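You operate a simulated robot arm through the tools that you are given. There is no shell and no other tool.

Carry out the task below with a simulated robot arm. There is one attempt and no reset: what you move stays moved.

JOB
Start pump forty and bring both tube levels between their two lines.
Fine: feed tap to slurry; leave it running.

The check looks at the end state, three seconds after you hand in, the way a careful person would. Anything else that was tipped, shoved, dropped, spilled or broken makes it a failure.

ROBOT AND FRAMES
A 6-joint arm with a two-finger gripper, fixed in place. Base frame: the origin is at the foot of the arm, x ahead of it, y to its left, z up; the work surface is at about z = 0.365. Readings come in m, degrees, newtons and seconds.
With the tool pointing down near the work surface it reaches from about 0.14 to 0.88 m from the base axis. Its first joint turns from -166.0 to 166.0 degrees. Payload 3.43 kg.
The TCP is the grasp point between the finger pads, 0.02 m short of the fingertips. In the tool frame z runs along the fingers and y along their closing line. The gripper opens to 0.19 m. The gripper's body begins 0.248 m behind the TCP.
Orientation is that of the tool frame in the base frame, as [roll, pitch, yaw] about the fixed x, y, z axes, in that order (R = Rz(yaw) Ry(pitch) Rx(roll)). With the fingers straight down and closing along the base's y, the tool's x points along the base's -x, its y along +y and its z along -z.

CONTROLS
- The arm moves only by the tool move_arm. Its argument "plan" is a list of rows, each an object (a shift or turn left out is 0, a gripper value left out holds the last) with "gripper": the opening, from 0 (shut) to 1 (fully open); "delta_pos": the shift along the tool's x, y, z in units of 500 mm (1.0 is 500 mm), a list of three; "angular": the turn, a rotation vector about the tool's x, y, z in units of 120 degrees (1.0 is 120 degrees), a list of three. In form: [{"gripper": gripper, "delta_pos": [dx, dy, dz], "angular": [rx, ry, rz]}, ...]. A call has 1 to 20 rows; each row is the pose to reach, as a shift and turn from the pose commanded when the call began, along the tool's axes at that moment. A call with a number of a shift or a turn outside -1 to 1 is refused whole. A row lasts 0.2 s, in which the tool goes at most 0.05 m and 8.6 degrees; a call with a longer step from one row to the next is refused whole, and so is a gripper value outside its range. Where a pose cannot be reached the arm comes as near as it can. A force on the tool above 50 N (or 10 N above the force at the start of the call, whichever is more), or a blocked arm, ends the call early, and 0.2 s more pass. Each finger travels about 0.153 m/s and halts on what it meets, pressing with about 44 N; the grip force reading is that of the motor and also rises with nothing between the fingers. The clock runs only during rows and for 0.2 s after the last one: add rows that repeat a pose to give the fingers time. The reply holds the time, the measured pose of the TCP, the force on the tool along the base axes, the opening and the grip force, in the units named above and with some noise, with the torque about the TCP (base axes, N m) and any sound that the robot's microphone picked up.
- Cameras (640 x 400 px; columns grow to the right, rows downward): "scene" is fixed at [0.0498, 0.6491, 1.4006]; the picture's right is [-0.57, -0.82, 0.00], its down [-0.26, 0.18, -0.95] and it looks along [0.78, -0.54, -0.31] (base axes); focal length 214 px, centre (320, 200). "wrist" rides on the gripper at [0.07, -0.008, -0.288] in the tool frame; the picture's right is [0.12, 0.99, 0.00], its down [-0.96, 0.12, -0.25] and it looks along [-0.25, 0.03, 0.97] (tool axes); focal length 261 px, centre (320, 200). There is no depth. A picture from a camera that has moved, and an enlarged one, comes with that camera's place and axes in the base frame and with its lens.
- capture(camera): a new picture of that camera. No time passes.
- lift_body(by): slides the trunk up (or, below 0, down) by that many m; the arm rides with it, the base frame stays. It gives what a move gives, with no picture.
- enlarge(camera, box): a new picture of the part [left, top, right, bottom] of that camera's present view, enlarged. No time passes.
- sign_off(): hands the job in; it is judged then, once.

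Nothing tells you positions but the pictures and the camera data. Unless the task says otherwise, let go and move clear before handing in.

The tools are called after ">>>" by a JSON object that holds its "api" and its "payload". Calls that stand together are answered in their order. move_arm: Moves the arm, as the interface text tells. Its arguments: {"type":"object","properties":{"plan":{"type":"array"}},"required":["plan"]} The other tools are called the same way: lift_body (by) slides the trunk up or down; capture (camera) takes a picture; enlarge (camera, box) takes an enlarged picture of a part of a camera's view; sign_off () hands the job in.

At the start:

```text
clock: 0.0
position: [0.507, 0.0663, 1.6425]
tcp_rot: [180.0, 0.0, 180.0]
ft_force: [0.7, -0.1, 0.2]
wrist_torque: [0.03, -0.03, 0.06]
finger_gap: 0.1901
grasp_force: 0.1
trunk travel left (down, up): [-0.35, 0.09]
```

scene: 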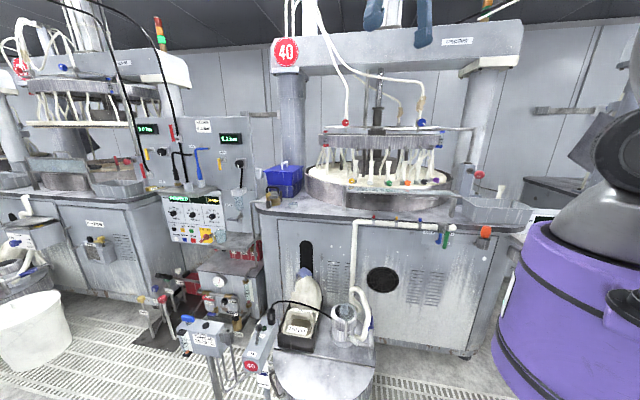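
wrist: 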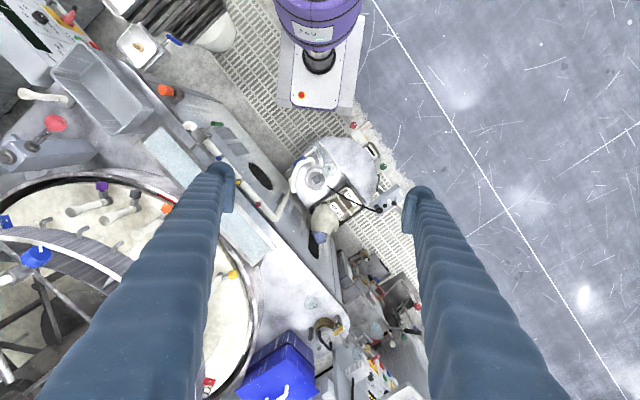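

I see a lab-like plant with a polishing machine marked 40, a small pump unit near the floor with a "40" badge, and control panels. I'll look closer at the details before moving anything.

>>> {"api": "enlarge", "payload": {"camera": "scene", "box": [160, 260, 400, 400]}}

>>> {"api": "enlarge", "payload": {"camera": "scene", "box": [140, 100, 280, 260]}}

>>> {"api": "enlarge", "payload": {"camera": "scene", "box": [340, 180, 540, 300]}}

>>> {"api": "enlarge", "payload": {"camera": "wrist", "box": [240, 100, 440, 240]}}

>>> {"api": "enlarge", "payload": {"camera": "wrist", "box": [260, 220, 440, 400]}}

```text
2.67 times, centred on (280, 330) of scene
camera zoom: at [0.0498, 0.6491, 1.4006], right [-0.57, -0.82, 0.0], down [-0.26, 0.18, -0.95], along [0.78, -0.54, -0.31], focal length 572 px, centre (427, -147)
```

zoom: 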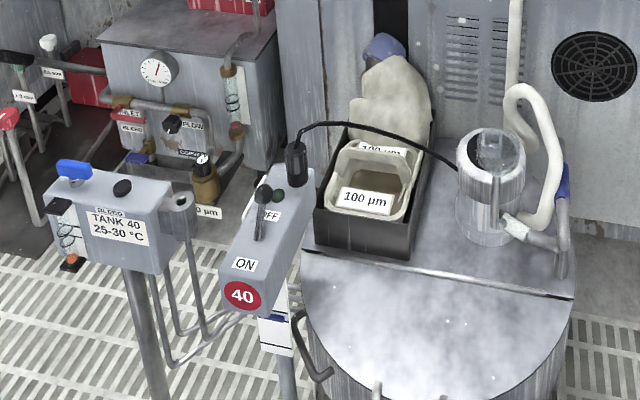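

```text
2.50 times, centred on (210, 180) of scene
camera zoom: at [0.0498, 0.6491, 1.4006], right [-0.57, -0.82, 0.0], down [-0.26, 0.18, -0.95], along [0.78, -0.54, -0.31], focal length 536 px, centre (595, 250)
```

zoom: 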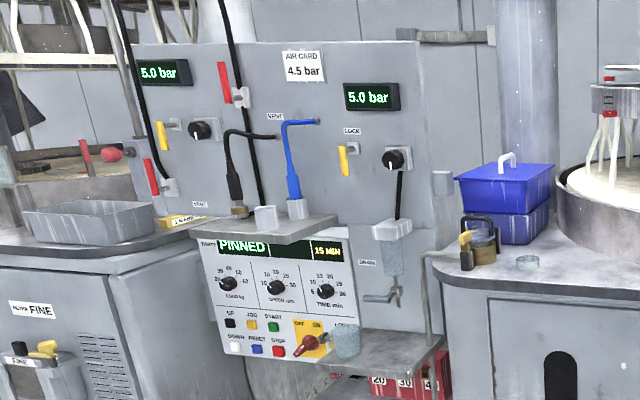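

```text
3.20 times, centred on (440, 240) of scene
camera zoom: at [0.0498, 0.6491, 1.4006], right [-0.57, -0.82, 0.0], down [-0.26, 0.18, -0.95], along [0.78, -0.54, -0.31], focal length 686 px, centre (-64, 72)
```

zoom: 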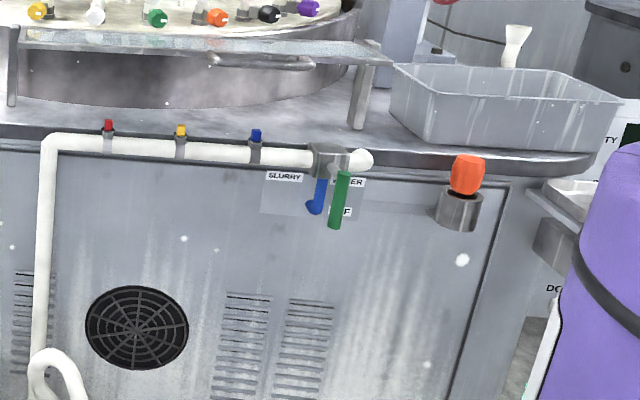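

```text
2.86 times, centred on (340, 170) of wrist
camera zoom: at [0.437, 0.0581, 1.9318], right [-0.12, 0.99, 0.0], down [0.96, 0.12, 0.25], along [0.25, 0.03, -0.97], focal length 745 px, centre (263, 286)
```

zoom: 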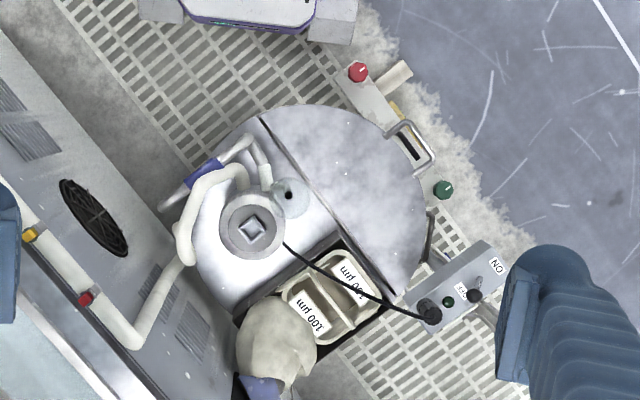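

```text
2.22 times, centred on (350, 310) of wrist
camera zoom: at [0.437, 0.0581, 1.9318], right [-0.12, 0.99, 0.0], down [0.96, 0.12, 0.25], along [0.25, 0.03, -0.97], focal length 579 px, centre (253, -44)
```

zoom: 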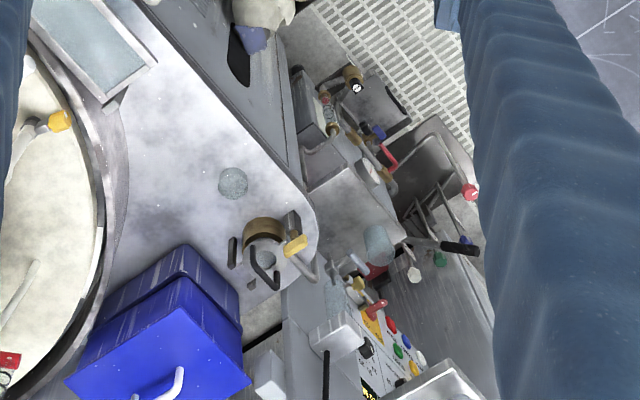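

The picture is crowded, so I'll zoom further on the labels, taps, sight tubes and the left machine.

>>> {"api": "enlarge", "payload": {"camera": "scene", "box": [0, 220, 160, 320]}}

>>> {"api": "enlarge", "payload": {"camera": "scene", "box": [0, 40, 160, 140]}}

>>> {"api": "enlarge", "payload": {"camera": "scene", "box": [420, 215, 500, 265]}}

>>> {"api": "enlarge", "payload": {"camera": "scene", "box": [170, 310, 250, 360]}}

>>> {"api": "enlarge", "payload": {"camera": "scene", "box": [235, 320, 331, 400]}}

>>> {"api": "enlarge", "payload": {"camera": "scene", "box": [120, 250, 280, 350]}}

>>> {"api": "enlarge", "payload": {"camera": "scene", "box": [480, 170, 640, 290]}}

>>> {"api": "enlarge", "payload": {"camera": "scene", "box": [0, 230, 80, 280]}}

```text
4.00 times, centred on (80, 270) of scene
camera zoom: at [0.0498, 0.6491, 1.4006], right [-0.57, -0.82, 0.0], down [-0.26, 0.18, -0.95], along [0.78, -0.54, -0.31], focal length 858 px, centre (1280, -80)
```

zoom: 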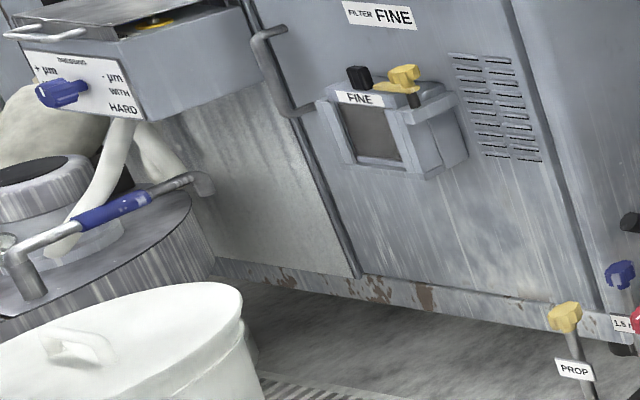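

```text
4.00 times, centred on (80, 90) of scene
camera zoom: at [0.0498, 0.6491, 1.4006], right [-0.57, -0.82, 0.0], down [-0.26, 0.18, -0.95], along [0.78, -0.54, -0.31], focal length 858 px, centre (1280, 640)
```

zoom: 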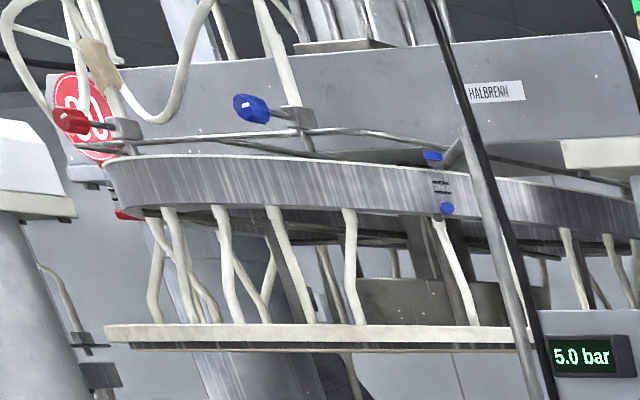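

```text
8.00 times, centred on (460, 240) of scene
camera zoom: at [0.0498, 0.6491, 1.4006], right [-0.57, -0.82, 0.0], down [-0.26, 0.18, -0.95], along [0.78, -0.54, -0.31], focal length 1716 px, centre (-800, -120)
```

zoom: 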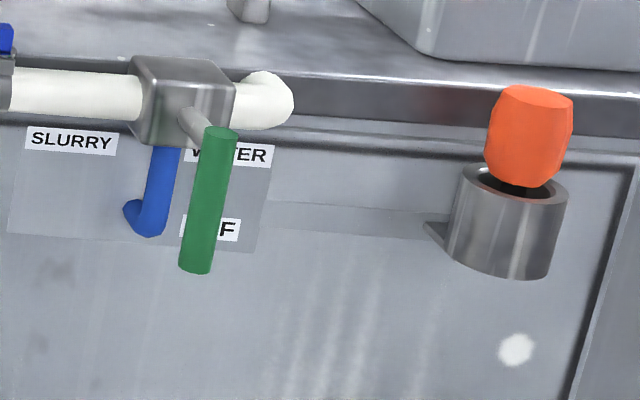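

```text
8.00 times, centred on (210, 335) of scene
camera zoom: at [0.0498, 0.6491, 1.4006], right [-0.57, -0.82, 0.0], down [-0.26, 0.18, -0.95], along [0.78, -0.54, -0.31], focal length 1716 px, centre (1200, -880)
```

zoom: 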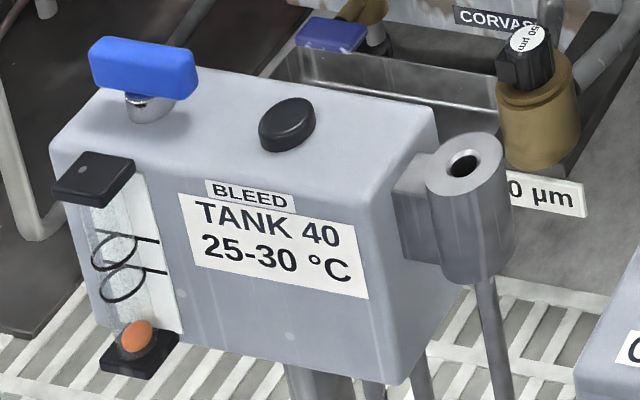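

```text
5.00 times, centred on (283, 360) of scene
camera zoom: at [0.0498, 0.6491, 1.4006], right [-0.57, -0.82, 0.0], down [-0.26, 0.18, -0.95], along [0.78, -0.54, -0.31], focal length 1072 px, centre (505, -600)
```

zoom: 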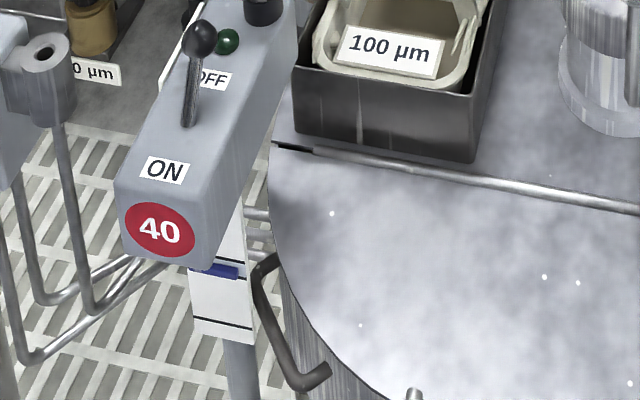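

```text
4.00 times, centred on (200, 300) of scene
camera zoom: at [0.0498, 0.6491, 1.4006], right [-0.57, -0.82, 0.0], down [-0.26, 0.18, -0.95], along [0.78, -0.54, -0.31], focal length 858 px, centre (800, -200)
```

zoom: 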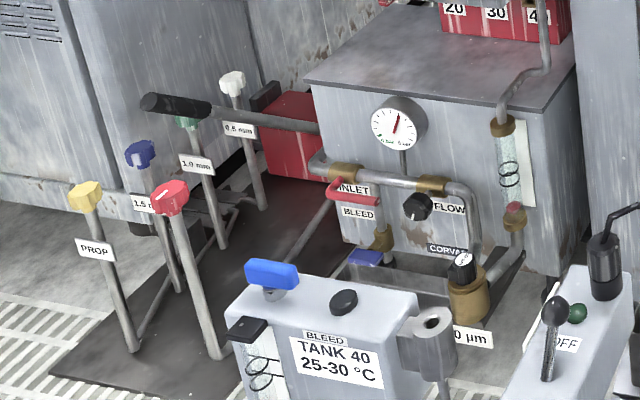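

```text
3.33 times, centred on (560, 230) of scene
camera zoom: at [0.0498, 0.6491, 1.4006], right [-0.57, -0.82, 0.0], down [-0.26, 0.18, -0.95], along [0.78, -0.54, -0.31], focal length 715 px, centre (-480, 100)
```

zoom: 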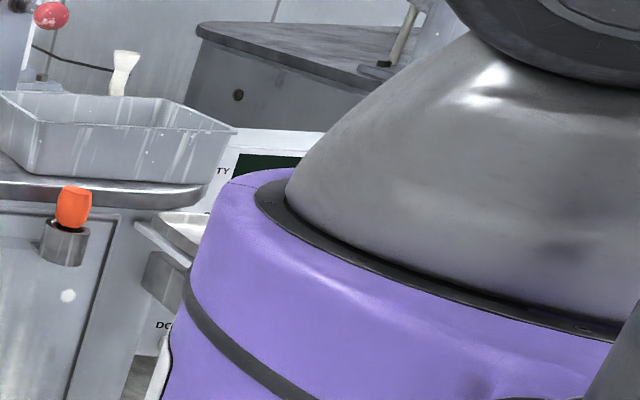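

```text
8.00 times, centred on (40, 255) of scene
camera zoom: at [0.0498, 0.6491, 1.4006], right [-0.57, -0.82, 0.0], down [-0.26, 0.18, -0.95], along [0.78, -0.54, -0.31], focal length 1716 px, centre (2560, -240)
```

zoom: 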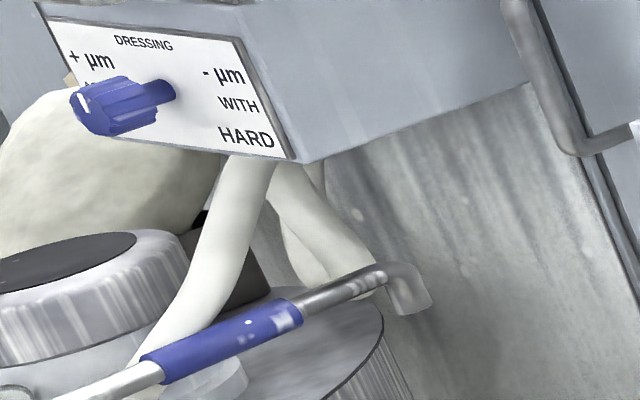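

The pump box "40" (switch lever near (0.74, 0.47, 0.63)), the Tank 40 block and the wall unit with FLOW/BLEED each seem to have tubes; the feed tap is near (0.45, -0.31, 0.97). I'll swing the wrist camera left and tilt it outward for a second viewpoint, staying high and clear.

>>> {"api": "move_arm", "payload": {"plan": [{"delta_pos": [0, 0.09, 0], "angular": [0, -0.04, 0]}, {"delta_pos": [0, 0.18, 0], "angular": [0, -0.09, 0]}, {"delta_pos": [0, 0.27, 0], "angular": [0, -0.14, 0]}, {"delta_pos": [0, 0.36, 0], "angular": [0, -0.19, 0]}, {"delta_pos": [0, 0.45, 0], "angular": [0, -0.23, 0]}, {"delta_pos": [0, 0.54, 0], "angular": [0, -0.25, 0]}, {"delta_pos": [0, 0.54, 0], "angular": [0, -0.25, 0]}]}}

>>> {"api": "capture", "payload": {"camera": "wrist"}}

>>> {"api": "capture", "payload": {"camera": "scene"}}

```text
clock: 1.6
position: [0.5061, 0.336, 1.646]
tcp_rot: [180.0, 30.0, 180.0]
ft_force: [0.4, 1.0, 0.4]
wrist_torque: [0.04, -0.04, 0.04]
finger_gap: 0.1904
grasp_force: 0.1
trunk travel left (down, up): [-0.35, 0.09]
```

```text
taken
camera wrist: at [0.3023, 0.3278, 1.8597], right [-0.1, 0.99, -0.06], down [0.71, 0.11, 0.7], along [0.7, 0.03, -0.72], focal length 261 px, centre (320, 200)
```

wrist: 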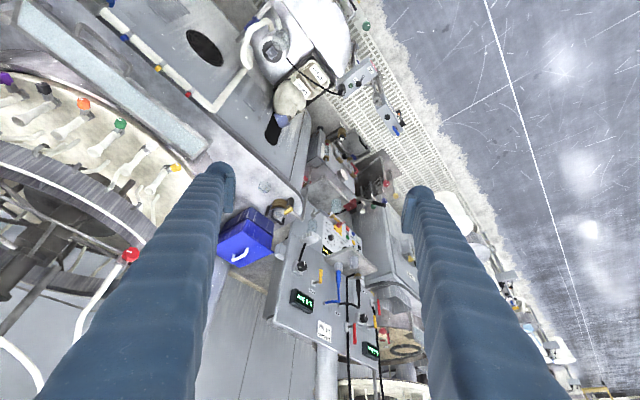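

```text
taken
```

scene: 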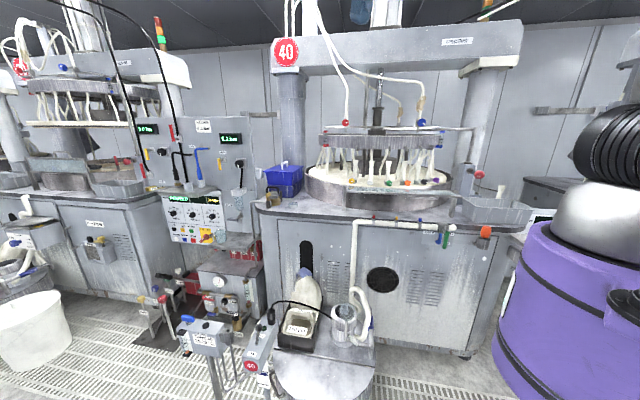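

>>> {"api": "enlarge", "payload": {"camera": "wrist", "box": [310, 50, 430, 130]}}

>>> {"api": "enlarge", "payload": {"camera": "wrist", "box": [300, 120, 420, 220]}}

>>> {"api": "enlarge", "payload": {"camera": "wrist", "box": [80, 0, 260, 110]}}

```text
5.00 times, centred on (370, 90) of wrist
camera zoom: at [0.3023, 0.3278, 1.8597], right [-0.1, 0.99, -0.06], down [0.71, 0.11, 0.7], along [0.7, 0.03, -0.72], focal length 1303 px, centre (70, 750)
```

zoom: 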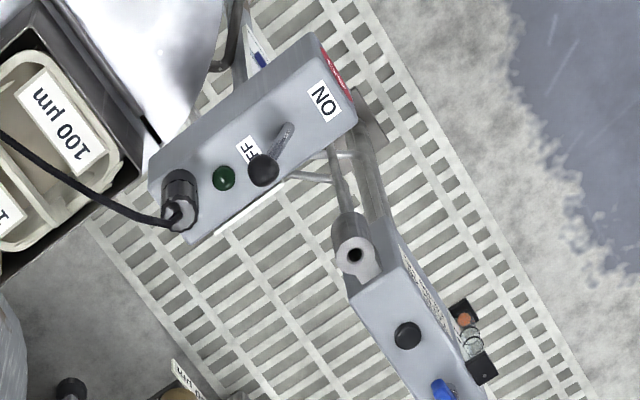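

```text
4.00 times, centred on (360, 170) of wrist
camera zoom: at [0.3023, 0.3278, 1.8597], right [-0.1, 0.99, -0.06], down [0.71, 0.11, 0.7], along [0.7, 0.03, -0.72], focal length 1043 px, centre (160, 320)
```

zoom: 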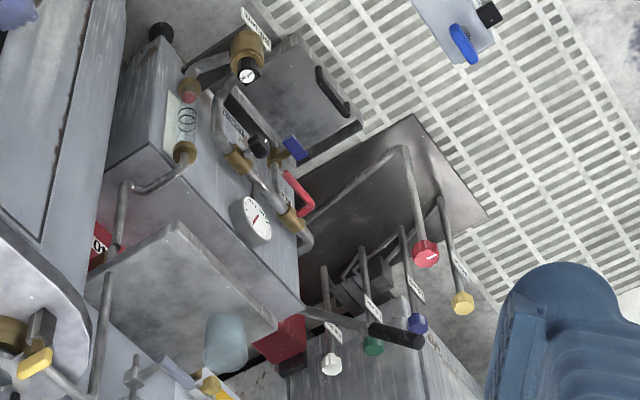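

```text
3.56 times, centred on (170, 55) of wrist
camera zoom: at [0.3023, 0.3278, 1.8597], right [-0.1, 0.99, -0.06], down [0.71, 0.11, 0.7], along [0.7, 0.03, -0.72], focal length 927 px, centre (853, 716)
```

zoom: 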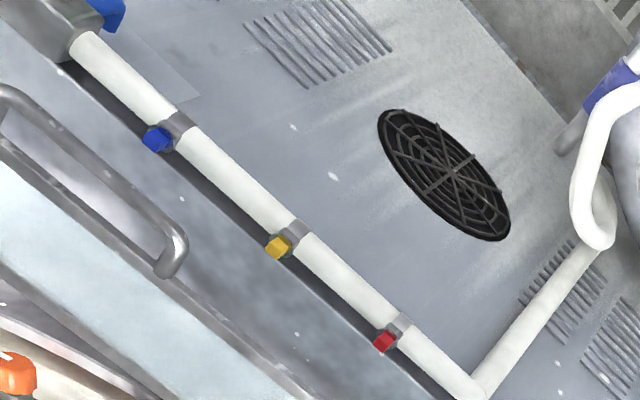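

The Tank 40 block is at about (0.9, 0.68, 0.65) while the wall unit is ~1.5 m off, likely background. A white card with two black lines hangs under pump box 40, so I'll zoom in on that and on the red/green knobs beside the tank.

>>> {"api": "enlarge", "payload": {"camera": "scene", "box": [256, 366, 304, 400]}}

>>> {"api": "enlarge", "payload": {"camera": "scene", "box": [174, 326, 206, 358]}}

>>> {"api": "enlarge", "payload": {"camera": "wrist", "box": [300, 0, 400, 70]}}

>>> {"api": "enlarge", "payload": {"camera": "scene", "box": [230, 250, 270, 320]}}

>>> {"api": "enlarge", "payload": {"camera": "scene", "box": [320, 280, 400, 350]}}

```text
11.76 times, centred on (280, 383) of scene
camera zoom: at [0.0498, 0.6491, 1.4006], right [-0.57, -0.82, 0.0], down [-0.26, 0.18, -0.95], along [0.78, -0.54, -0.31], focal length 2523 px, centre (791, -1953)
```

zoom: 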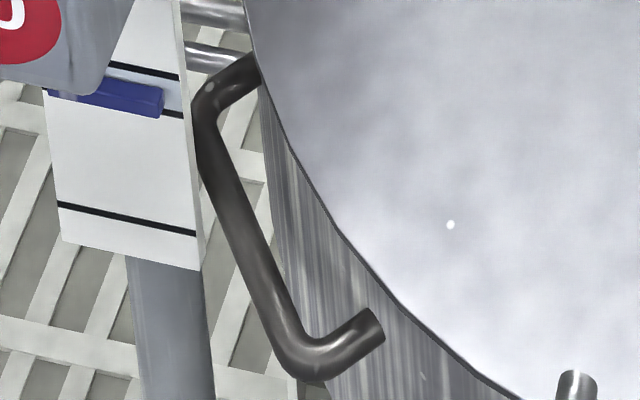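

```text
12.50 times, centred on (190, 342) of scene
camera zoom: at [0.0498, 0.6491, 1.4006], right [-0.57, -0.82, 0.0], down [-0.26, 0.18, -0.95], along [0.78, -0.54, -0.31], focal length 2681 px, centre (1945, -1575)
```

zoom: 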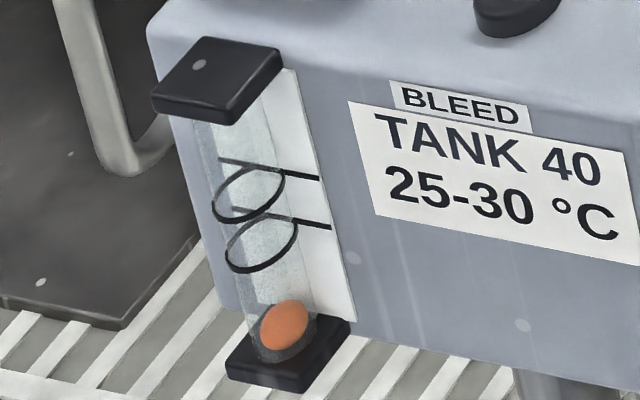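

```text
5.71 times, centred on (350, 35) of wrist
camera zoom: at [0.3023, 0.3278, 1.8597], right [-0.1, 0.99, -0.06], down [0.71, 0.11, 0.7], along [0.7, 0.03, -0.72], focal length 1489 px, centre (149, 1143)
```

zoom: 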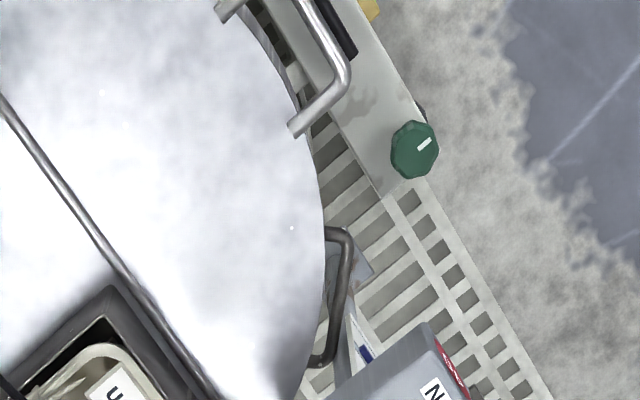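

```text
5.71 times, centred on (250, 285) of scene
camera zoom: at [0.0498, 0.6491, 1.4006], right [-0.57, -0.82, 0.0], down [-0.26, 0.18, -0.95], along [0.78, -0.54, -0.31], focal length 1226 px, centre (720, -286)
```

zoom: 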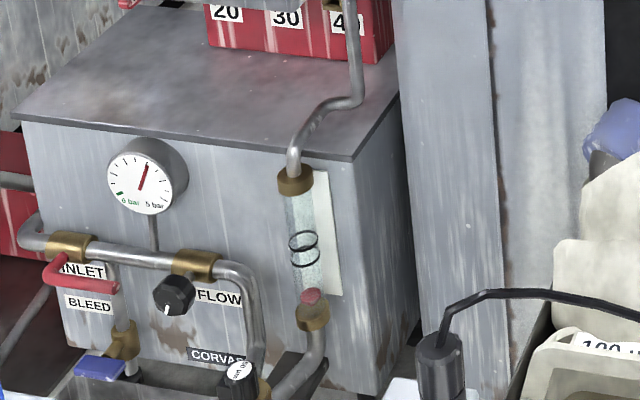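

```text
5.71 times, centred on (360, 315) of scene
camera zoom: at [0.0498, 0.6491, 1.4006], right [-0.57, -0.82, 0.0], down [-0.26, 0.18, -0.95], along [0.78, -0.54, -0.31], focal length 1226 px, centre (91, -457)
```

zoom: 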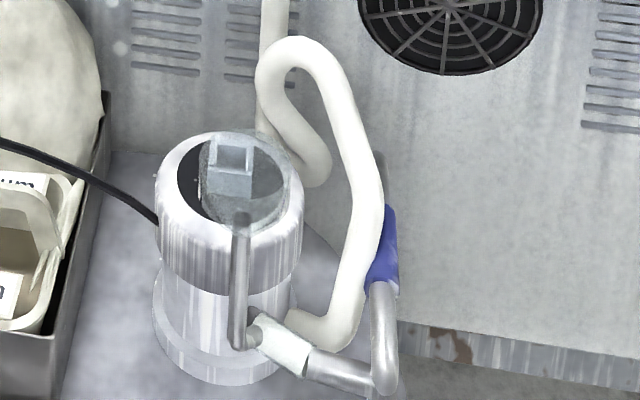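

Only the block tube and the card on the pump post look like reachable level tubes, but there are also green/red knobs low in front of the tank. I'll move the wrist camera down and round to the left front for a close look, staying well clear of everything.

>>> {"api": "move_arm", "payload": {"plan": [{"delta_pos": [0.032, 0.066, 0.055], "angular": [0.02, 0, 0.034]}, {"delta_pos": [0.064, 0.132, 0.11], "angular": [0.045, 0, 0.078]}, {"delta_pos": [0.096, 0.198, 0.165], "angular": [0.07, 0, 0.121]}, {"delta_pos": [0.128, 0.264, 0.22], "angular": [0.095, 0, 0.164]}, {"delta_pos": [0.16, 0.33, 0.275], "angular": [0.12, 0, 0.208]}, {"delta_pos": [0.192, 0.396, 0.33], "angular": [0.1458, 0, 0.2526]}, {"delta_pos": [0.224, 0.462, 0.385], "angular": [0.1458, 0, 0.2526]}, {"delta_pos": [0.256, 0.528, 0.44], "angular": [0.1458, 0, 0.2526]}, {"delta_pos": [0.288, 0.594, 0.495], "angular": [0.1458, 0, 0.2526]}, {"delta_pos": [0.32, 0.66, 0.55], "angular": [0.1458, 0, 0.2526]}, {"delta_pos": [0.35, 0.728, 0.606], "angular": [0.1458, 0, 0.2526]}, {"delta_pos": [0.35, 0.728, 0.606], "angular": [0.1458, 0, 0.2526]}]}}

>>> {"api": "capture", "payload": {"camera": "wrist"}}

>>> {"api": "capture", "payload": {"camera": "scene"}}

```text
clock: 2.4
position: [0.4824, 0.3817, 1.6738]
tcp_rot: [167.4, 32.5, 159.0]
ft_force: [-0.3, 0.3, -0.8]
wrist_torque: [0.1, -0.01, 0.08]
finger_gap: 0.1901
grasp_force: 0.1
trunk travel left (down, up): [-0.35, 0.09]
stopped in row 3: the arm was blocked; the commanded pose is now the measured one
```

```text
taken
camera wrist: at [0.2628, 0.3889, 1.8726], right [0.14, 0.98, 0.12], down [0.65, -0.19, 0.74], along [0.75, -0.03, -0.66], focal length 261 px, centre (320, 200)
```

wrist: 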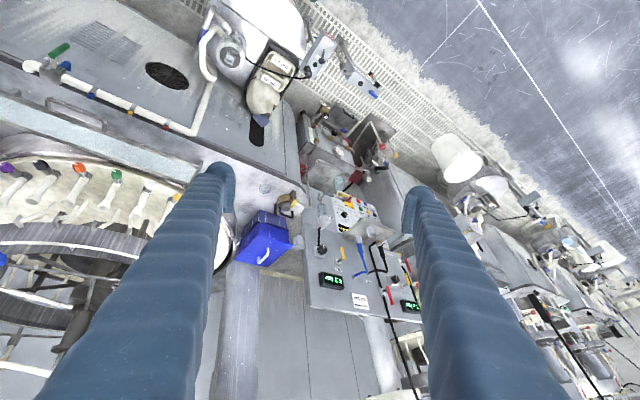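

```text
taken
```

scene: 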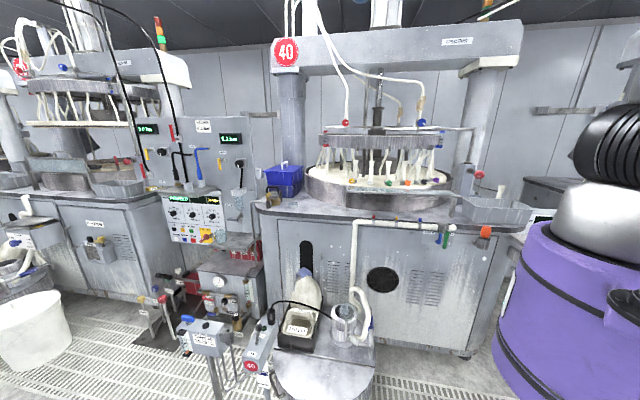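

The arm stopped as "blocked" up here (probably a joint configuration limit, since nothing touches it). I'll try moving straight down without turning.

>>> {"api": "move_arm", "payload": {"plan": [{"delta_pos": [0.03, -0.01, 0.046]}, {"delta_pos": [0.08, -0.027, 0.123]}, {"delta_pos": [0.13, -0.044, 0.2]}, {"delta_pos": [0.18, -0.061, 0.276]}, {"delta_pos": [0.23, -0.078, 0.353]}, {"delta_pos": [0.28, -0.095, 0.43]}, {"delta_pos": [0.322, -0.11, 0.494]}, {"delta_pos": [0.322, -0.11, 0.494]}]}}

>>> {"api": "capture", "payload": {"camera": "scene"}}

>>> {"api": "capture", "payload": {"camera": "wrist"}}

```text
clock: 4.4
position: [0.5157, 0.4053, 1.4819]
tcp_rot: [154.1, 33.2, 150.1]
ft_force: [-0.7, -0.5, -0.2]
wrist_torque: [0.08, 0.05, 0.06]
finger_gap: 0.1898
grasp_force: 0.1
trunk travel left (down, up): [-0.35, 0.09]
stopped in row 8: the arm was blocked; the commanded pose is now the measured one
```

```text
taken
```

scene: 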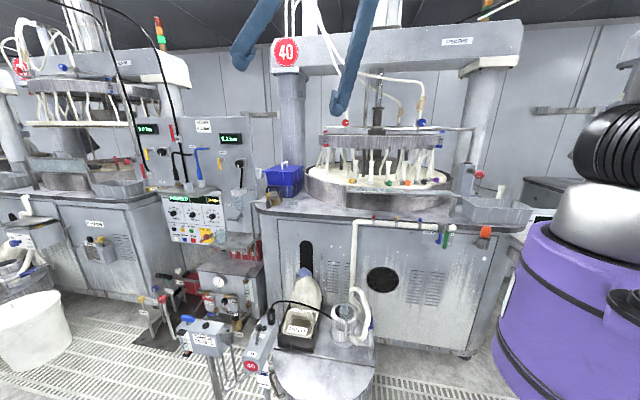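

```text
taken
camera wrist: at [0.2788, 0.3889, 1.6579], right [0.16, 0.94, 0.3], down [0.57, -0.33, 0.76], along [0.81, 0.05, -0.58], focal length 261 px, centre (320, 200)
```

wrist: 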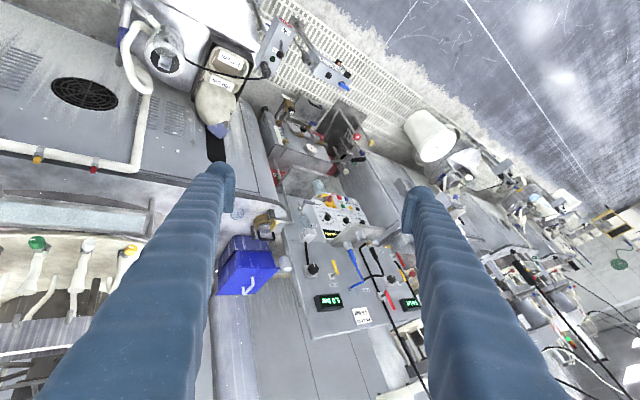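

The arm went down but its orientation drifted, so the requested side-turn is against a joint limit in this configuration. I'll bring the tool back to straight down, aligned radially, and lower, then tilt from there.

>>> {"api": "move_arm", "payload": {"plan": [{"delta_pos": [0.021, -0.017, 0.025], "angular": [0.0023, 0.0358, -0.0478]}, {"delta_pos": [0.042, -0.033, 0.049], "angular": [0.0046, 0.0716, -0.0956]}, {"delta_pos": [0.062, -0.05, 0.074], "angular": [0.0069, 0.1074, -0.1434]}, {"delta_pos": [0.083, -0.066, 0.098], "angular": [0.0092, 0.1432, -0.1912]}, {"delta_pos": [0.104, -0.083, 0.123], "angular": [0.0115, 0.179, -0.239]}, {"delta_pos": [0.125, -0.1, 0.148], "angular": [0.0138, 0.2148, -0.2868]}, {"delta_pos": [0.146, -0.116, 0.172], "angular": [0.0161, 0.2506, -0.3346]}, {"delta_pos": [0.166, -0.133, 0.197], "angular": [0.0184, 0.2864, -0.3824]}, {"delta_pos": [0.187, -0.15, 0.221], "angular": [0.0207, 0.3222, -0.4302]}, {"delta_pos": [0.208, -0.166, 0.246], "angular": [0.023, 0.358, -0.478]}, {"delta_pos": [0.208, -0.166, 0.246], "angular": [0.023, 0.358, -0.478]}]}}

>>> {"api": "capture", "payload": {"camera": "wrist"}}

>>> {"api": "capture", "payload": {"camera": "scene"}}

```text
clock: 6.8
position: [0.4937, 0.3928, 1.2974]
tcp_rot: [-179.6, -0.6, -141.7]
ft_force: [-0.7, 0.0, -0.1]
wrist_torque: [-0.14, -0.23, -0.01]
finger_gap: 0.19
grasp_force: 0.2
trunk travel left (down, up): [-0.35, 0.09]
```

```text
taken
camera wrist: at [0.4464, 0.3442, 1.5865], right [-0.71, 0.71, 0.0], down [0.69, 0.69, 0.24], along [0.17, 0.17, -0.97], focal length 261 px, centre (320, 200)
```

wrist: 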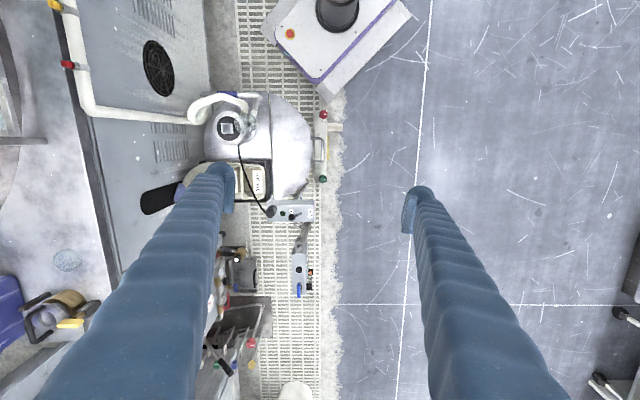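

```text
taken
```

scene: 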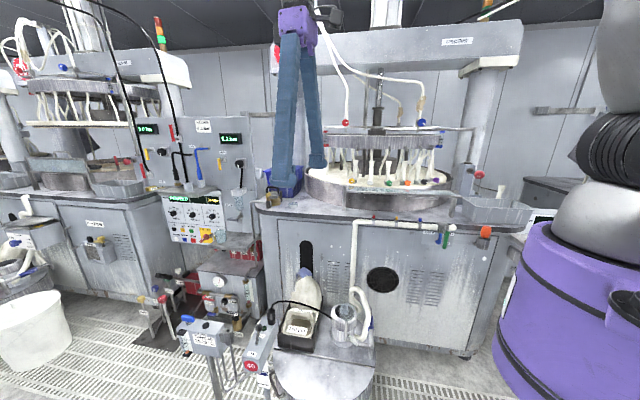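

The arm is well-behaved now. I can see the plate with a red and a green knob in front of the tank; zooming in.

>>> {"api": "enlarge", "payload": {"camera": "wrist", "box": [270, 90, 360, 210]}}

>>> {"api": "enlarge", "payload": {"camera": "wrist", "box": [260, 190, 350, 310]}}

>>> {"api": "enlarge", "payload": {"camera": "wrist", "box": [190, 230, 330, 400]}}

```text
3.33 times, centred on (315, 150) of wrist
camera zoom: at [0.4464, 0.3442, 1.5865], right [-0.71, 0.71, 0.0], down [0.69, 0.69, 0.24], along [0.17, 0.17, -0.97], focal length 869 px, centre (337, 367)
```

zoom: 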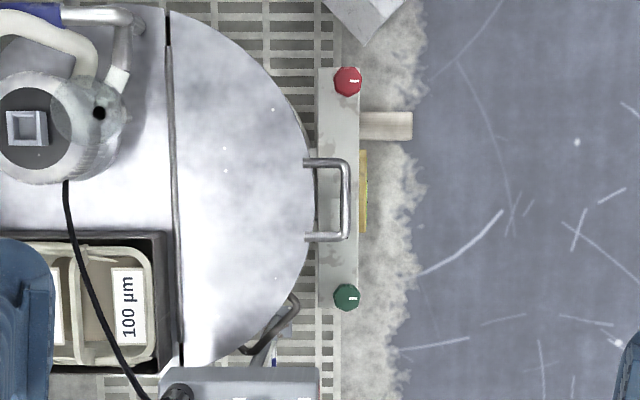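

```text
3.33 times, centred on (305, 250) of wrist
camera zoom: at [0.4464, 0.3442, 1.5865], right [-0.71, 0.71, 0.0], down [0.69, 0.69, 0.24], along [0.17, 0.17, -0.97], focal length 869 px, centre (370, 33)
```

zoom: 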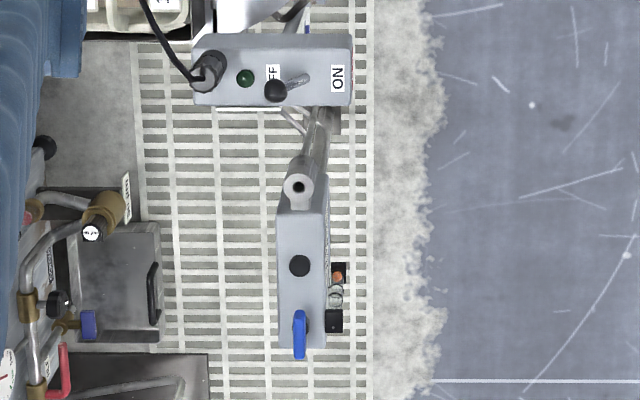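

```text
2.35 times, centred on (260, 315) of wrist
camera zoom: at [0.4464, 0.3442, 1.5865], right [-0.71, 0.71, 0.0], down [0.69, 0.69, 0.24], along [0.17, 0.17, -0.97], focal length 613 px, centre (461, -71)
```

zoom: 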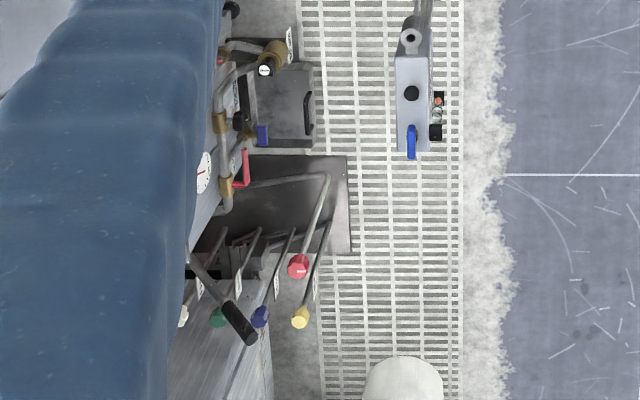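

I'll shift the camera toward the front-left (+y) and lower, keeping this orientation, so the fronts of the tubes and that knob plate come into oblique view in the upper-left of the image.

>>> {"api": "move_arm", "payload": {"plan": [{"delta_pos": [-0.037, 0.058, 0.06]}, {"delta_pos": [-0.074, 0.117, 0.119]}, {"delta_pos": [-0.111, 0.176, 0.179]}, {"delta_pos": [-0.148, 0.234, 0.238]}, {"delta_pos": [-0.185, 0.293, 0.298]}, {"delta_pos": [-0.222, 0.351, 0.358]}, {"delta_pos": [-0.26, 0.41, 0.417]}, {"delta_pos": [-0.297, 0.468, 0.477]}, {"delta_pos": [-0.334, 0.527, 0.536]}, {"delta_pos": [-0.371, 0.585, 0.596]}, {"delta_pos": [-0.408, 0.644, 0.656]}, {"delta_pos": [-0.445, 0.702, 0.715]}, {"delta_pos": [-0.482, 0.761, 0.775]}, {"delta_pos": [-0.519, 0.82, 0.834]}, {"delta_pos": [-0.556, 0.878, 0.894]}, {"delta_pos": [-0.556, 0.878, 0.894]}]}}

>>> {"api": "capture", "payload": {"camera": "wrist"}}

>>> {"api": "capture", "payload": {"camera": "scene"}}

```text
clock: 10.2
position: [0.4406, 0.9026, 0.8445]
tcp_rot: [-179.8, -0.4, -141.7]
ft_force: [0.1, -0.4, 0.7]
wrist_torque: [0.07, -0.02, -0.01]
finger_gap: 0.19
grasp_force: 0.0
trunk travel left (down, up): [-0.35, 0.09]
```

```text
taken
camera wrist: at [0.3921, 0.8552, 1.1347], right [-0.71, 0.71, 0.0], down [0.69, 0.69, 0.24], along [0.17, 0.17, -0.97], focal length 261 px, centre (320, 200)
```

wrist: 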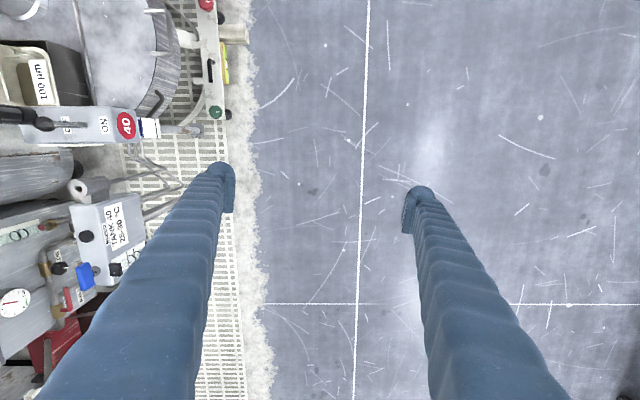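

```text
taken
```

scene: 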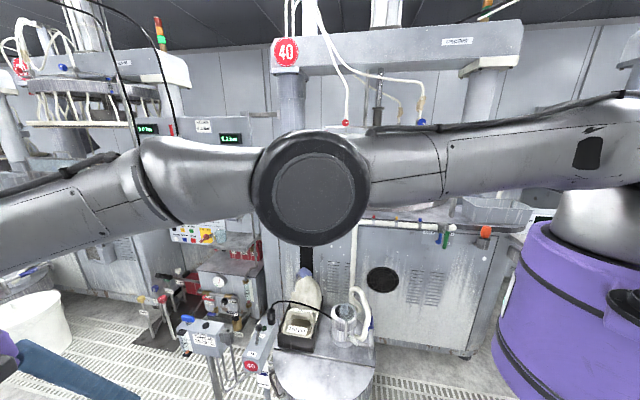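

The arm reached; now the front side is visible at left of the wrist view. I'll zoom in.

>>> {"api": "enlarge", "payload": {"camera": "wrist", "box": [80, 80, 240, 180]}}

>>> {"api": "enlarge", "payload": {"camera": "wrist", "box": [160, 0, 260, 140]}}

>>> {"api": "enlarge", "payload": {"camera": "wrist", "box": [40, 170, 180, 300]}}

>>> {"api": "enlarge", "payload": {"camera": "wrist", "box": [0, 0, 120, 120]}}

>>> {"api": "enlarge", "payload": {"camera": "wrist", "box": [0, 200, 100, 330]}}

```text
4.00 times, centred on (160, 130) of wrist
camera zoom: at [0.3921, 0.8552, 1.1347], right [-0.71, 0.71, 0.0], down [0.69, 0.69, 0.24], along [0.17, 0.17, -0.97], focal length 1043 px, centre (960, 480)
```

zoom: 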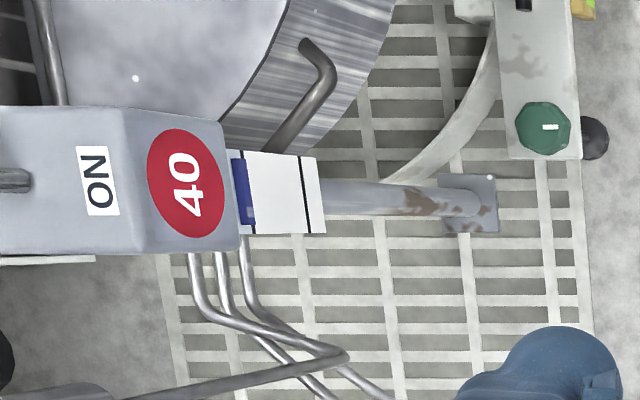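

```text
2.86 times, centred on (210, 70) of wrist
camera zoom: at [0.3921, 0.8552, 1.1347], right [-0.71, 0.71, 0.0], down [0.69, 0.69, 0.24], along [0.17, 0.17, -0.97], focal length 745 px, centre (634, 571)
```

zoom: 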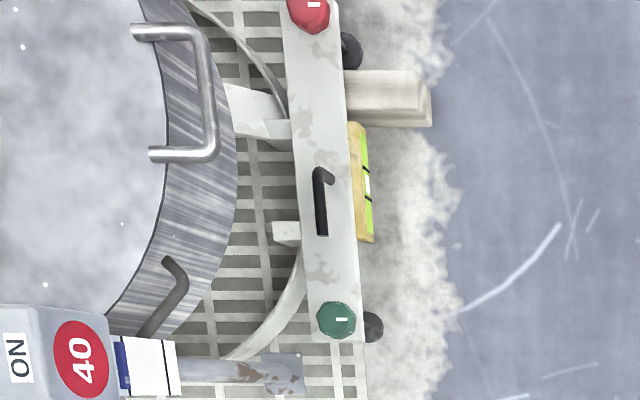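

```text
3.08 times, centred on (110, 235) of wrist
camera zoom: at [0.3921, 0.8552, 1.1347], right [-0.71, 0.71, 0.0], down [0.69, 0.69, 0.24], along [0.17, 0.17, -0.97], focal length 802 px, centre (966, 92)
```

zoom: 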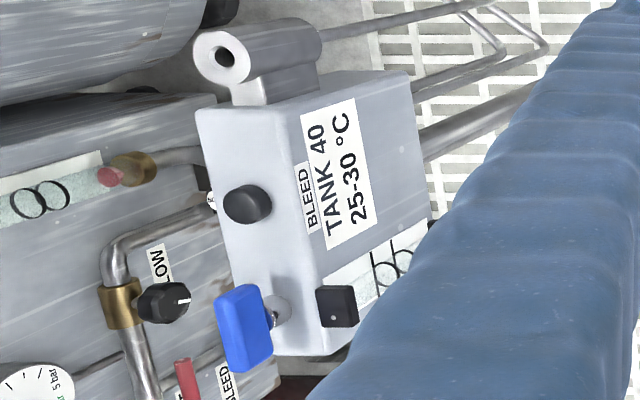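

```text
3.33 times, centred on (60, 60) of wrist
camera zoom: at [0.3921, 0.8552, 1.1347], right [-0.71, 0.71, 0.0], down [0.69, 0.69, 0.24], along [0.17, 0.17, -0.97], focal length 869 px, centre (1187, 667)
```

zoom: 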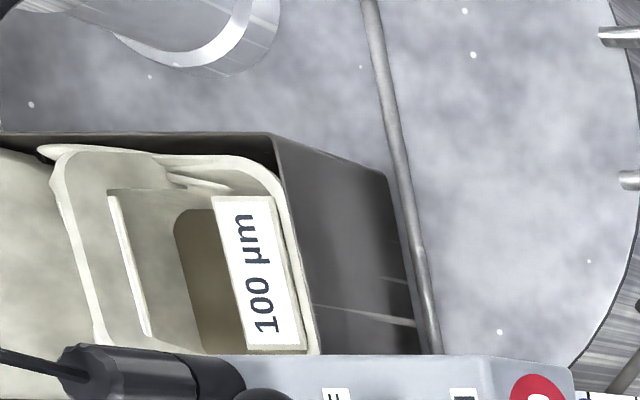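

```text
3.08 times, centred on (50, 265) of wrist
camera zoom: at [0.3921, 0.8552, 1.1347], right [-0.71, 0.71, 0.0], down [0.69, 0.69, 0.24], along [0.17, 0.17, -0.97], focal length 802 px, centre (1151, 0)
```

zoom: 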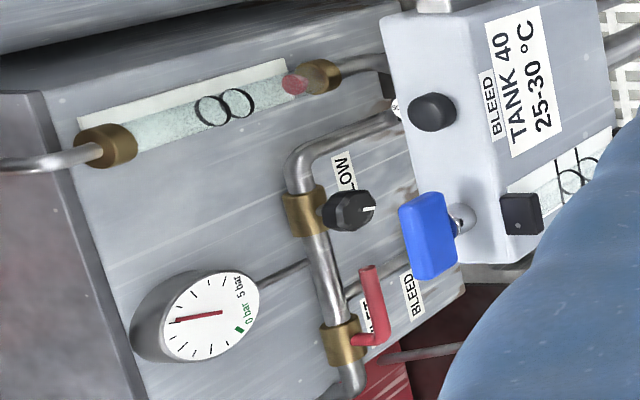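

I notice the low front bar has a red and a green knob and what looks like a yellow spirit level with a green vial and two lines. I'll zoom in hard on this and on the card on the pump post.

>>> {"api": "enlarge", "payload": {"camera": "wrist", "box": [205, 30, 255, 90]}}

>>> {"api": "enlarge", "payload": {"camera": "wrist", "box": [120, 105, 180, 150]}}

>>> {"api": "enlarge", "payload": {"camera": "wrist", "box": [195, 0, 255, 40]}}

>>> {"api": "enlarge", "payload": {"camera": "wrist", "box": [190, 90, 250, 140]}}

>>> {"api": "enlarge", "payload": {"camera": "wrist", "box": [110, 230, 150, 280]}}

```text
6.67 times, centred on (230, 60) of wrist
camera zoom: at [0.3921, 0.8552, 1.1347], right [-0.71, 0.71, 0.0], down [0.69, 0.69, 0.24], along [0.17, 0.17, -0.97], focal length 1738 px, centre (920, 1133)
```

zoom: 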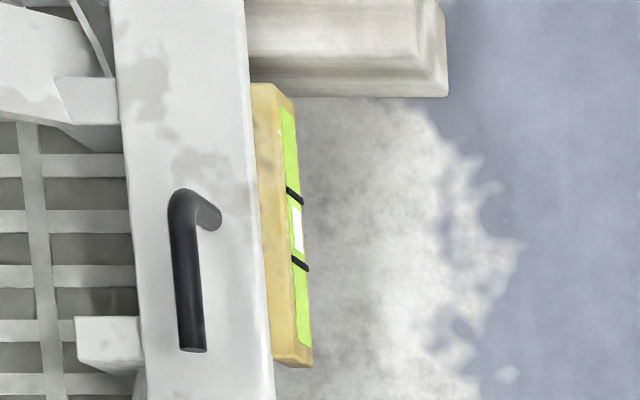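

```text
8.89 times, centred on (150, 128) of wrist
camera zoom: at [0.3921, 0.8552, 1.1347], right [-0.71, 0.71, 0.0], down [0.69, 0.69, 0.24], along [0.17, 0.17, -0.97], focal length 2317 px, centre (1831, 844)
```

zoom: 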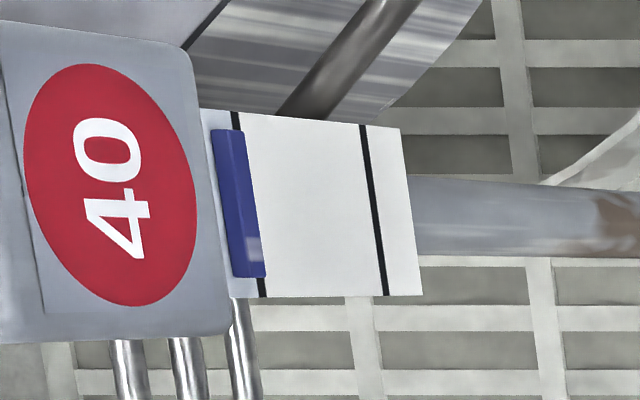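

```text
10.00 times, centred on (225, 20) of wrist
camera zoom: at [0.3921, 0.8552, 1.1347], right [-0.71, 0.71, 0.0], down [0.69, 0.69, 0.24], along [0.17, 0.17, -0.97], focal length 2606 px, centre (1270, 2000)
```

zoom: 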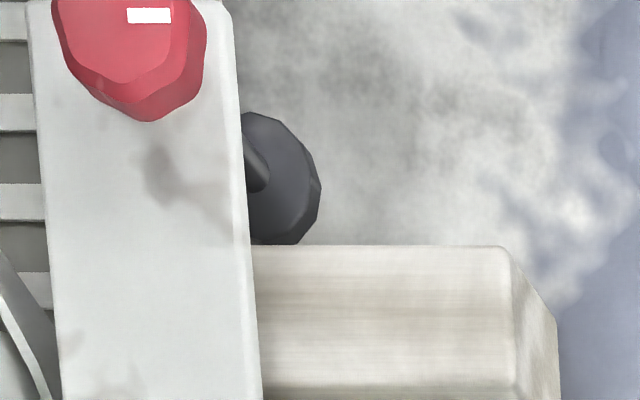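

```text
8.00 times, centred on (220, 115) of wrist
camera zoom: at [0.3921, 0.8552, 1.1347], right [-0.71, 0.71, 0.0], down [0.69, 0.69, 0.24], along [0.17, 0.17, -0.97], focal length 2085 px, centre (1120, 880)
```

zoom: 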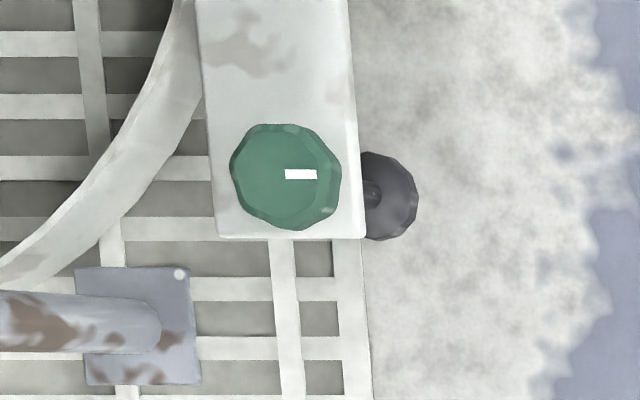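

```text
8.00 times, centred on (130, 255) of wrist
camera zoom: at [0.3921, 0.8552, 1.1347], right [-0.71, 0.71, 0.0], down [0.69, 0.69, 0.24], along [0.17, 0.17, -0.97], focal length 2085 px, centre (1840, -240)
```

zoom: 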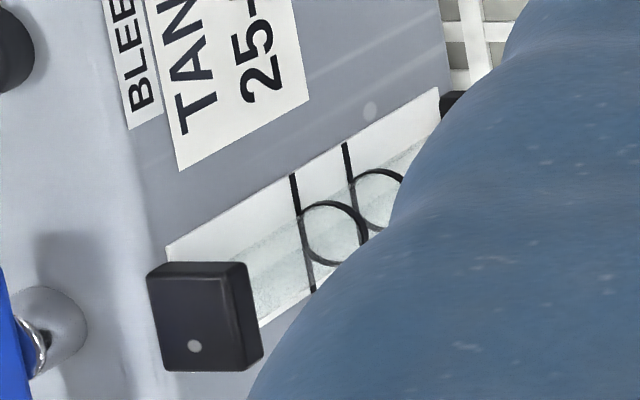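

The spirit level's bubble on the low bar already sits between its lines, and the wall unit is out of arm's reach. The machine axes run at 45° to the base (panel normal ≈ (-0.71, 0.71)). First I'll move above the pump 40 lever, aligned with the box, with the gripper part-closed, and look before touching.

>>> {"api": "move_arm", "payload": {"plan": [{"gripper": 0.42, "delta_pos": [0.006, -0.09, 0], "angular": [0, 0, -0.01]}, {"delta_pos": [0.012, -0.18, 0], "angular": [0, 0, -0.02]}, {"delta_pos": [0.018, -0.27, 0], "angular": [0, 0, -0.03]}, {"delta_pos": [0.024, -0.36, 0], "angular": [0, 0, -0.04]}, {"delta_pos": [0.03, -0.45, 0], "angular": [0, 0, -0.05]}, {"delta_pos": [0.036, -0.54, 0], "angular": [0, 0, -0.056]}, {"delta_pos": [0.042, -0.63, 0], "angular": [0, 0, -0.056]}, {"delta_pos": [0.048, -0.72, 0], "angular": [0, 0, -0.056]}, {"delta_pos": [0.054, -0.81, 0], "angular": [0, 0, -0.056]}, {"delta_pos": [0.06, -0.9, 0], "angular": [0, 0, -0.056]}, {"delta_pos": [0.061, -0.98, 0], "angular": [0, 0, -0.056]}, {"delta_pos": [0.061, -0.98, 0], "angular": [0, 0, -0.056]}]}}

>>> {"api": "capture", "payload": {"camera": "wrist"}}

>>> {"api": "capture", "payload": {"camera": "scene"}}

```text
clock: 12.8
position: [0.7196, 0.5002, 0.8479]
tcp_rot: [-180.0, -0.6, -135.0]
ft_force: [-0.4, 0.5, 0.4]
wrist_torque: [0.01, 0.02, 0.04]
finger_gap: 0.0799
grasp_force: 0.0
trunk travel left (down, up): [-0.35, 0.09]
```

```text
taken
camera wrist: at [0.6786, 0.4458, 1.1366], right [-0.79, 0.62, 0.0], down [0.6, 0.76, 0.24], along [0.15, 0.19, -0.97], focal length 261 px, centre (320, 200)
```

wrist: 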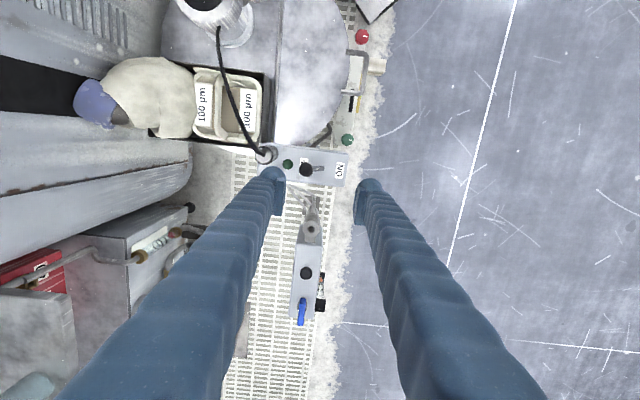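

```text
taken
```

scene: 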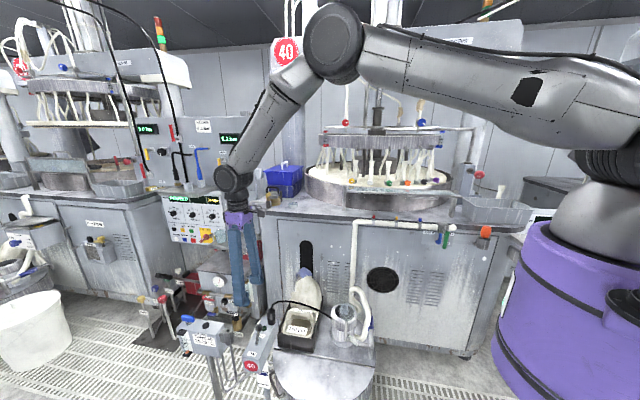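

>>> {"api": "enlarge", "payload": {"camera": "wrist", "box": [240, 130, 370, 210]}}

>>> {"api": "enlarge", "payload": {"camera": "scene", "box": [170, 280, 330, 400]}}

```text
4.92 times, centred on (305, 170) of wrist
camera zoom: at [0.6786, 0.4458, 1.1366], right [-0.79, 0.62, 0.0], down [0.6, 0.76, 0.24], along [0.15, 0.19, -0.97], focal length 1283 px, centre (394, 348)
```

zoom: 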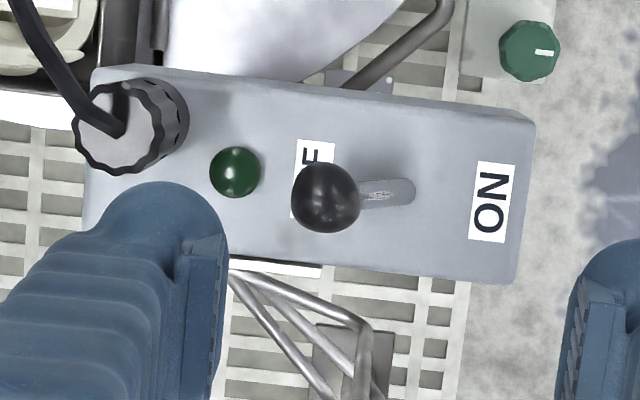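

```text
3.33 times, centred on (250, 340) of scene
camera zoom: at [0.0498, 0.6491, 1.4006], right [-0.57, -0.82, 0.0], down [-0.26, 0.18, -0.95], along [0.78, -0.54, -0.31], focal length 715 px, centre (553, -267)
```

zoom: 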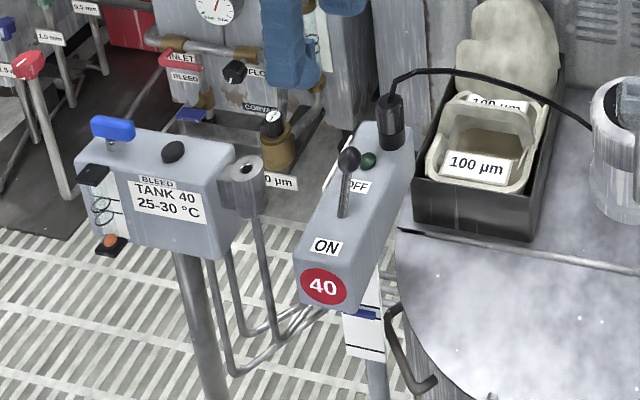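

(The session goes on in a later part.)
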